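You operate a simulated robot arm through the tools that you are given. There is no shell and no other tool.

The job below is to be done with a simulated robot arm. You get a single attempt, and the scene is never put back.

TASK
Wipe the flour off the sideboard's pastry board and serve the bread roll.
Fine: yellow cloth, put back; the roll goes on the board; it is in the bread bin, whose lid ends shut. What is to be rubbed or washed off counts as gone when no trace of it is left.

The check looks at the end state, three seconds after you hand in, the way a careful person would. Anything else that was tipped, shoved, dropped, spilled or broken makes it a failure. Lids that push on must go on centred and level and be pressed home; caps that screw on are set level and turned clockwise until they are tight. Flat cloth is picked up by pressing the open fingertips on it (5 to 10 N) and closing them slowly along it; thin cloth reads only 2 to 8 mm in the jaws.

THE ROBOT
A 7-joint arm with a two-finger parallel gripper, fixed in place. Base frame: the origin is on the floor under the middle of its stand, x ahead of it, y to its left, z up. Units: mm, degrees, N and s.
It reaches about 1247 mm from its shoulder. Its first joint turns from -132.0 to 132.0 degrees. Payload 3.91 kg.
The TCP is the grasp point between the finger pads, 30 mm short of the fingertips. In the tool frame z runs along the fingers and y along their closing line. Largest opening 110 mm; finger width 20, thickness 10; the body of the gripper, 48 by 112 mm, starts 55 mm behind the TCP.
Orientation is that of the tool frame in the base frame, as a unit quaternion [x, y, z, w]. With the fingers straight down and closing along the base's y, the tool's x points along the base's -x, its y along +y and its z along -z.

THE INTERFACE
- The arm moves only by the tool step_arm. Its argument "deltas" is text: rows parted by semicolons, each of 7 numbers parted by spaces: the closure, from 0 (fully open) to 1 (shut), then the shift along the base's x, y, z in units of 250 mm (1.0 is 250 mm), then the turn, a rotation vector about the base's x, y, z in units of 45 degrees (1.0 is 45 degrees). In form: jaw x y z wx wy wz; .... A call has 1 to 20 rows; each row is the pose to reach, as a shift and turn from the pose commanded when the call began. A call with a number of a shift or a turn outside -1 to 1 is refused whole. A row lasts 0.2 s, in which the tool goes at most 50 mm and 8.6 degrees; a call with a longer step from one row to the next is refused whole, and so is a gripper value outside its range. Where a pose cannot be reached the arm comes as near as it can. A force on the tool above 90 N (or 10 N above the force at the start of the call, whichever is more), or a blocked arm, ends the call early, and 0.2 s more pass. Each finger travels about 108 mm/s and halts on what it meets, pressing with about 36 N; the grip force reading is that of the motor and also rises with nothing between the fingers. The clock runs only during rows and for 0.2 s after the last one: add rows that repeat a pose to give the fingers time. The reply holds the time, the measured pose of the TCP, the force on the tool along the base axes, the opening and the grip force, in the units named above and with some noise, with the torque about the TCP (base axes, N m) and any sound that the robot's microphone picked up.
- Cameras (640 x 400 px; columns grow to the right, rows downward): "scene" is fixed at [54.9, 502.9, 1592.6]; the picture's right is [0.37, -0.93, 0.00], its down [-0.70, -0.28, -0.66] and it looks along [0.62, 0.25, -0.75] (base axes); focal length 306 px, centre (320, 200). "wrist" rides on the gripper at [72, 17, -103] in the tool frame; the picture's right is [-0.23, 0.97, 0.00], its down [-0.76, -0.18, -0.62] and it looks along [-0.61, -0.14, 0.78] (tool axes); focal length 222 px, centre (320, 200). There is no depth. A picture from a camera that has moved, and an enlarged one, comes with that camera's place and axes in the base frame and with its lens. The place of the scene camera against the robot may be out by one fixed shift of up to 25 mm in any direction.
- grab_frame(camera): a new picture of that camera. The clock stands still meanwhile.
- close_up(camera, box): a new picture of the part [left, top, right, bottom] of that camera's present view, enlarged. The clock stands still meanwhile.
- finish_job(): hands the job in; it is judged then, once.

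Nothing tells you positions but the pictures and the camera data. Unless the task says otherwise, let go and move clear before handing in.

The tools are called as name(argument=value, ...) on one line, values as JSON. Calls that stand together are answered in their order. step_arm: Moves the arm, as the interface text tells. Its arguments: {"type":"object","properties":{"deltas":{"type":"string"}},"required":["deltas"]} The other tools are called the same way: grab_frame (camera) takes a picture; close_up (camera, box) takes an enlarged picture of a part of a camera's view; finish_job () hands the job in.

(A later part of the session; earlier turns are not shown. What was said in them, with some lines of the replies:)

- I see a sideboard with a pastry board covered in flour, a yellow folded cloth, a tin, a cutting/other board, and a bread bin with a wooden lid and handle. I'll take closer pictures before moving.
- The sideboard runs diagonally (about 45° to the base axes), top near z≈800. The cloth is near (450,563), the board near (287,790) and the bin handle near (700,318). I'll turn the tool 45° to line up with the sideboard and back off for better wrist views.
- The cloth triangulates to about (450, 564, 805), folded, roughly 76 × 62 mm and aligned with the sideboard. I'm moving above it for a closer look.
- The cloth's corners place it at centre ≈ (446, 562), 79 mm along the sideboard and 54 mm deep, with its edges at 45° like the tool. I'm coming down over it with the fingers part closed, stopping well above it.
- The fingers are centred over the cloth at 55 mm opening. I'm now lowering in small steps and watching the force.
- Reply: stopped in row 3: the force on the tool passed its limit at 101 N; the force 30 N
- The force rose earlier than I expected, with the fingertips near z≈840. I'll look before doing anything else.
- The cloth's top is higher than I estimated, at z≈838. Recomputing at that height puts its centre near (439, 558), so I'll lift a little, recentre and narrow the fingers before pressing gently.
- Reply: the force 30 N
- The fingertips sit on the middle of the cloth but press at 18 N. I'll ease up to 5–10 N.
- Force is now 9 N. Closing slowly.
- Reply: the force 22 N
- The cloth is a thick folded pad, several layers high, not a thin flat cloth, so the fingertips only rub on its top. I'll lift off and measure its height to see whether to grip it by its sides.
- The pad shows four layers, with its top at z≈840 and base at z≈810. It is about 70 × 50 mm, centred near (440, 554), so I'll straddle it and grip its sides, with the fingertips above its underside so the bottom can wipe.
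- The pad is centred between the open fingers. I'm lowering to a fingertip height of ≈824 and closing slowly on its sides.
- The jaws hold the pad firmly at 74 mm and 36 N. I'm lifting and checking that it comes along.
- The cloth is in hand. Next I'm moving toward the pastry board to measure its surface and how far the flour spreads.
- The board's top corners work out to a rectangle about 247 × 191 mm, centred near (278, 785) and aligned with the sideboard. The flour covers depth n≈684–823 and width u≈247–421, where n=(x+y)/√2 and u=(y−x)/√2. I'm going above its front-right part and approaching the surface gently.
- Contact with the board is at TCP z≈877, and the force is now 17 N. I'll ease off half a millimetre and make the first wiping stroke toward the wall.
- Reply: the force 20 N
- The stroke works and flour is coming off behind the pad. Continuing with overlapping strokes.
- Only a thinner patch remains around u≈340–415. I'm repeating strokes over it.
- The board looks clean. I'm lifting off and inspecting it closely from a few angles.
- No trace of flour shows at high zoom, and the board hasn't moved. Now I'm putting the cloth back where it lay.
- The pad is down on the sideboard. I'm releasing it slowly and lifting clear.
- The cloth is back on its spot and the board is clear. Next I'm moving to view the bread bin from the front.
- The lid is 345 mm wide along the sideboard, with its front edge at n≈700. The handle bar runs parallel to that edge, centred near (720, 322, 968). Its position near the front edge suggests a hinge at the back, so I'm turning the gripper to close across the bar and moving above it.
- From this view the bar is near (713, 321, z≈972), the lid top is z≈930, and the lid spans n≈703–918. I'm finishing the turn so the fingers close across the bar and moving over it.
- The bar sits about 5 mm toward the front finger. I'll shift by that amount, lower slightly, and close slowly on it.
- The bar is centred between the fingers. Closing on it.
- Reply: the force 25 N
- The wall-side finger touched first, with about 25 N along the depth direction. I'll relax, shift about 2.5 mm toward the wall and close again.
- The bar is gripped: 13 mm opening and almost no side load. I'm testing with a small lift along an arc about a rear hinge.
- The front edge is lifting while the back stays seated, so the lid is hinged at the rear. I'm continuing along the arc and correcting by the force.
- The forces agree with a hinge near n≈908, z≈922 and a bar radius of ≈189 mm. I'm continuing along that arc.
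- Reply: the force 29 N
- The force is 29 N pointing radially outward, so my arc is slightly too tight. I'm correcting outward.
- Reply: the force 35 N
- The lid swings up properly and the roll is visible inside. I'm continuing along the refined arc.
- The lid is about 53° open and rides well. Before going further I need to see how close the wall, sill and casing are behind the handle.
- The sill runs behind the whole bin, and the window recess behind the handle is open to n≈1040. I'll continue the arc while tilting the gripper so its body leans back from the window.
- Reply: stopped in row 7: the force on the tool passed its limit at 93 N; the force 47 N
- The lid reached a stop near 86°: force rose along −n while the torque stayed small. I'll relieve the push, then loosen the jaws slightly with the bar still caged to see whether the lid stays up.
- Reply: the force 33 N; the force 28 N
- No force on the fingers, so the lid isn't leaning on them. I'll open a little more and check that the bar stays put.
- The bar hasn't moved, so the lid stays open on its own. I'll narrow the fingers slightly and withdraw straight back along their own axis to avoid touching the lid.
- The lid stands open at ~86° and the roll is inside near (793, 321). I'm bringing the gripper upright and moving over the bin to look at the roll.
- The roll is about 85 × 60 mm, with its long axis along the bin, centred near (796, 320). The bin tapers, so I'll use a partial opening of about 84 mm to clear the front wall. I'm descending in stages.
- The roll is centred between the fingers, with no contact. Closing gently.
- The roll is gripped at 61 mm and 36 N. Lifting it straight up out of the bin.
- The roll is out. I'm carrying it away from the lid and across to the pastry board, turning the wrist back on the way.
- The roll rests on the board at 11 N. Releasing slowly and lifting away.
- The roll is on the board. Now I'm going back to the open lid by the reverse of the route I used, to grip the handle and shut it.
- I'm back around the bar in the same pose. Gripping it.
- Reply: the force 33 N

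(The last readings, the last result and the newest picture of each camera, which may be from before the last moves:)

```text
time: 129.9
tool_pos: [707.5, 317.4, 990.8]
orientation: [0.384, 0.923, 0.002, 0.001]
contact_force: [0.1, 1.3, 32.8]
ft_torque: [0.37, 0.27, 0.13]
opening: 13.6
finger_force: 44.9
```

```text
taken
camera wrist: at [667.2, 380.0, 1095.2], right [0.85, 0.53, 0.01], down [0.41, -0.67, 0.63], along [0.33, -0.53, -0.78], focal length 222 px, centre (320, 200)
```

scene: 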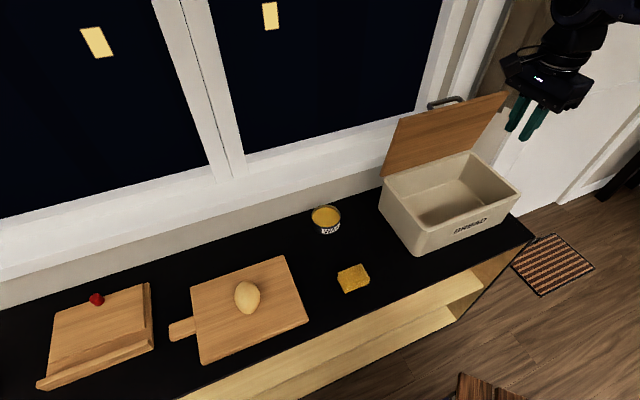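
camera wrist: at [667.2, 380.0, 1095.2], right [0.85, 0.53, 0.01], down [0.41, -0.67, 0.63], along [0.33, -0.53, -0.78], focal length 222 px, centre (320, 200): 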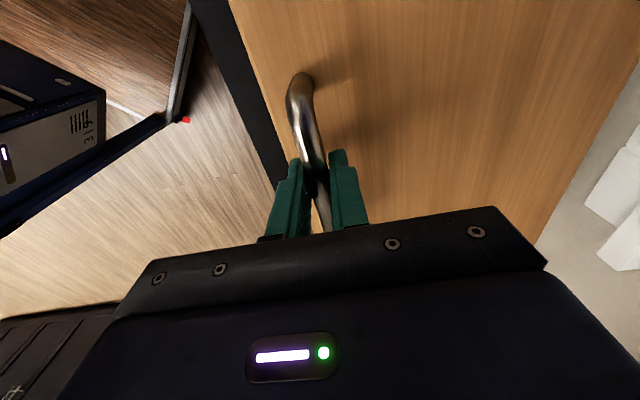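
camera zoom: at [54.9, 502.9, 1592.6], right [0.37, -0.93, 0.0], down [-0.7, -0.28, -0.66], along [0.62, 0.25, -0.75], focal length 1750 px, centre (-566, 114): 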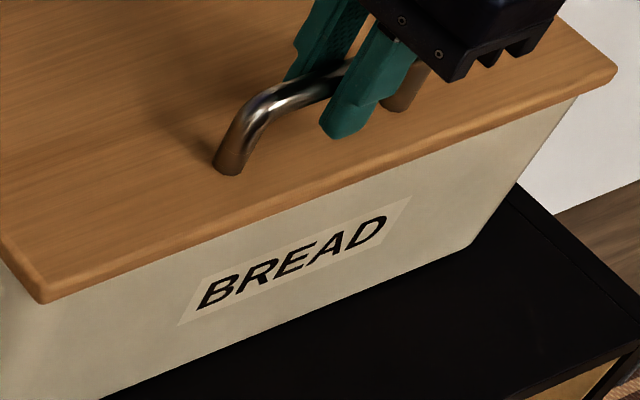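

The lid is down: its corner is back at its original pixel and there are 33 N of upward reaction. I'll ease the load, open the fingers and lift clear.

step_arm(deltas="0.95 0 0 0.004 0 0 0; 0.9 0 0 0.006 0 0 0; 0.84 0 0 0.006 0 0 0; 0.78 0 0 0.006 0 0 0; 0.7 0 0 0.006 0 0 0; 0.6 0 0 0.006 0 0 0; 0.6 0 0 0.006 0 0 0")

grab_frame(camera="wrist")

close_up(camera="scene", box=[375, 165, 445, 240])

```text
time: 131.6
tool_pos: [706.5, 317.1, 990.4]
orientation: [0.383, 0.924, -0.001, 0.002]
contact_force: [0.3, -0.4, -1.2]
ft_torque: [-0.01, -0.02, 0.02]
opening: 43.9
finger_force: 0.1
```

```text
taken
camera wrist: at [666.9, 380.2, 1094.1], right [0.85, 0.53, 0.0], down [0.41, -0.66, 0.63], along [0.33, -0.53, -0.78], focal length 222 px, centre (320, 200)
```

wrist: 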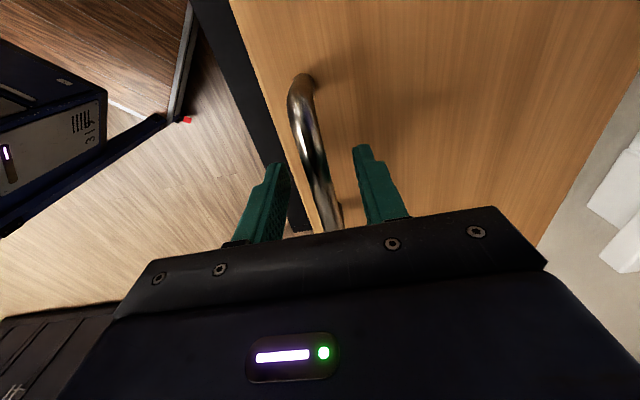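

```text
5.33 times, centred on (410, 202) of scene
camera zoom: at [54.9, 502.9, 1592.6], right [0.37, -0.93, 0.0], down [-0.7, -0.28, -0.66], along [0.62, 0.25, -0.75], focal length 1634 px, centre (-160, 187)
```

zoom: 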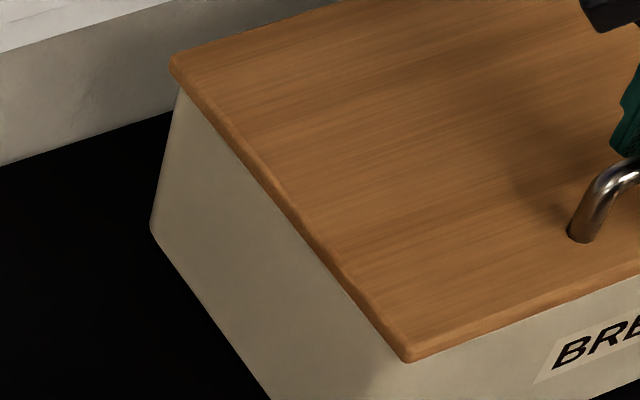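

The fingers are free of the bar and the lid stays shut. Lifting clear and backing off for a final check.

step_arm(deltas="0.6 0 0 0.04 0 0 0; 0.6 0 0 0.16 0 0 0; 0.6 0 0 0.32 0 0 0; 0.6 0 0 0.48 0 0 0; 0.6 0 0 0.64 0 0 0; 0.6 -0.1 -0.1 0.74 0 0 0; 0.6 -0.22 -0.22 0.8 0 0 0; 0.6 -0.34 -0.34 0.86 0 0 0; 0.6 -0.46 -0.46 0.9 0 0 0; 0.6 -0.46 -0.46 0.9 0 0 0")

grab_frame(camera="scene")

close_up(camera="scene", box=[370, 140, 540, 260])

close_up(camera="scene", box=[160, 190, 400, 370])

grab_frame(camera="wrist")

```text
time: 133.8
tool_pos: [592.1, 202.7, 1216.5]
orientation: [0.383, 0.924, -0.001, 0.002]
contact_force: [0.0, -0.5, 0.0]
ft_torque: [-0.01, 0.02, -0.01]
opening: 43.9
finger_force: 0.0
```

```text
taken
```

scene: 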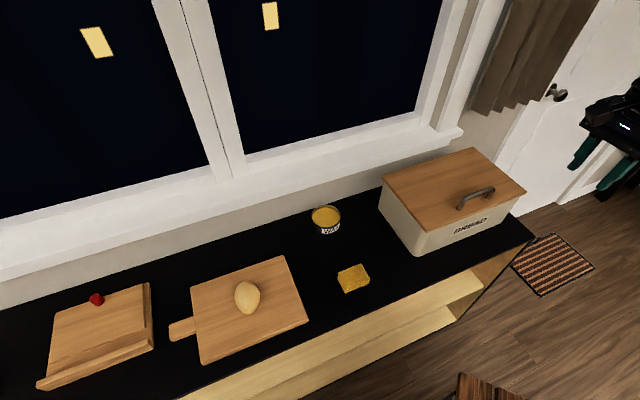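

```text
3.33 times, centred on (455, 200) of scene
camera zoom: at [54.9, 502.9, 1592.6], right [0.37, -0.93, 0.0], down [-0.7, -0.28, -0.66], along [0.62, 0.25, -0.75], focal length 1021 px, centre (-130, 200)
```

zoom: 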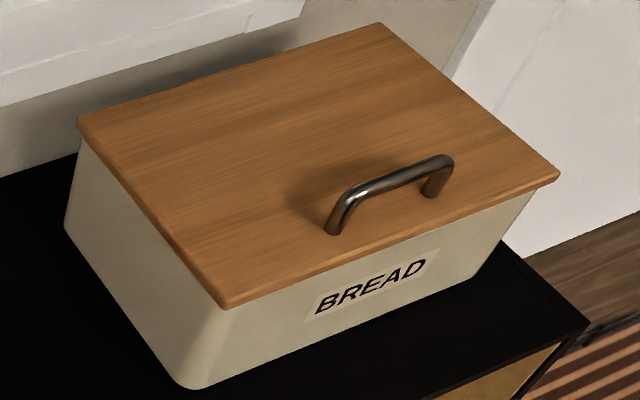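

```text
2.22 times, centred on (280, 280) of scene
camera zoom: at [54.9, 502.9, 1592.6], right [0.37, -0.93, 0.0], down [-0.7, -0.28, -0.66], along [0.62, 0.25, -0.75], focal length 681 px, centre (409, 22)
```

zoom: 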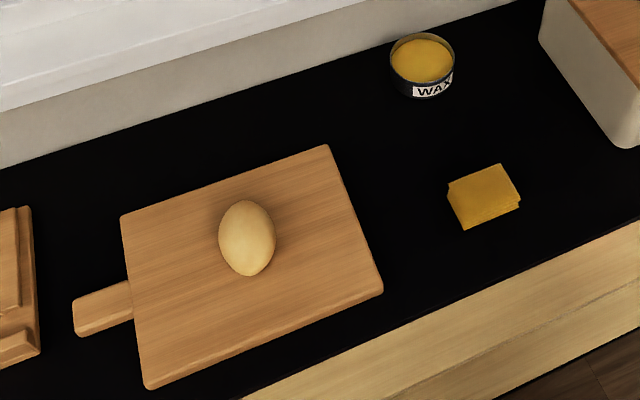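

```text
taken
camera wrist: at [552.5, 265.7, 1319.9], right [0.85, 0.53, 0.0], down [0.41, -0.66, 0.63], along [0.33, -0.53, -0.78], focal length 222 px, centre (320, 200)
```

wrist: 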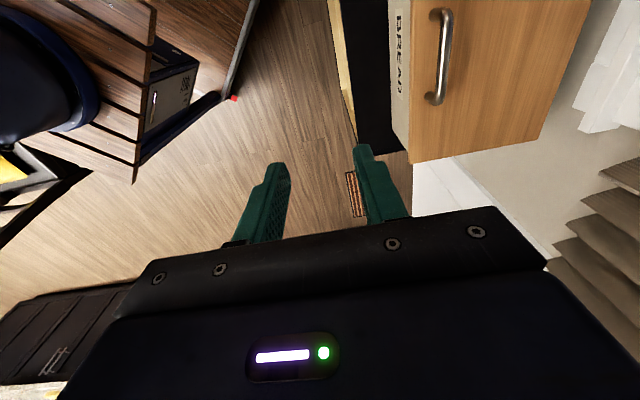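

close_up(camera="scene", box=[190, 255, 310, 330])

close_up(camera="scene", box=[0, 260, 200, 400])

```text
5.33 times, centred on (250, 292) of scene
camera zoom: at [54.9, 502.9, 1592.6], right [0.37, -0.93, 0.0], down [-0.7, -0.28, -0.66], along [0.62, 0.25, -0.75], focal length 1634 px, centre (693, -293)
```

zoom: 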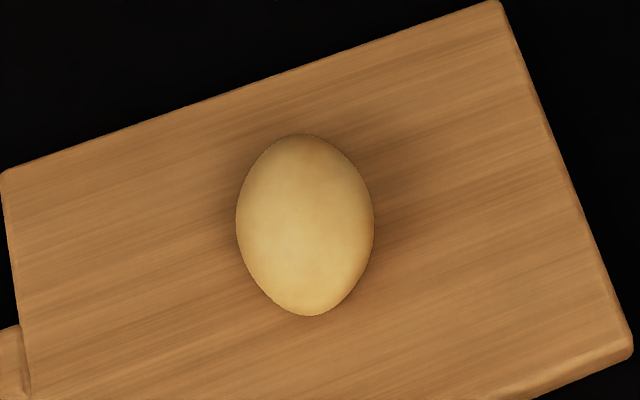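

```text
2.86 times, centred on (100, 330) of scene
camera zoom: at [54.9, 502.9, 1592.6], right [0.37, -0.93, 0.0], down [-0.7, -0.28, -0.66], along [0.62, 0.25, -0.75], focal length 875 px, centre (949, -171)
```

zoom: 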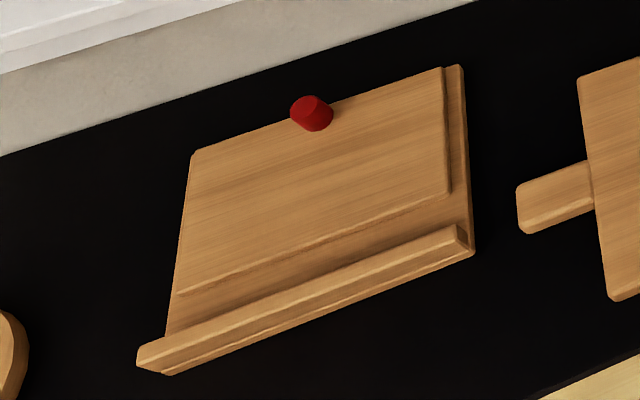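

The board is clean and the roll rests on it. The cloth is back in its place, the bin lid is shut exactly as at the start, and nothing else has moved. The arm is clear, so I'm handing in.

finish_job()

```text
The job is handed in.
```

The job is done and handed in; I haven't seen the check's result.

- **Flour:** I wiped the pastry board with the yellow cloth in overlapping strokes. No trace showed in close-ups afterwards.
- **Cloth:** It is back in its original spot on the sideboard.
- **Roll:** I took it from the bread bin and set it in the middle of the board.
- **Bin lid:** It is shut, and its corners line up with where they were at the start.

The board, the wax tin and the other things on the sideboard look unmoved in the last pictures. The gripper is empty and clear of everything.
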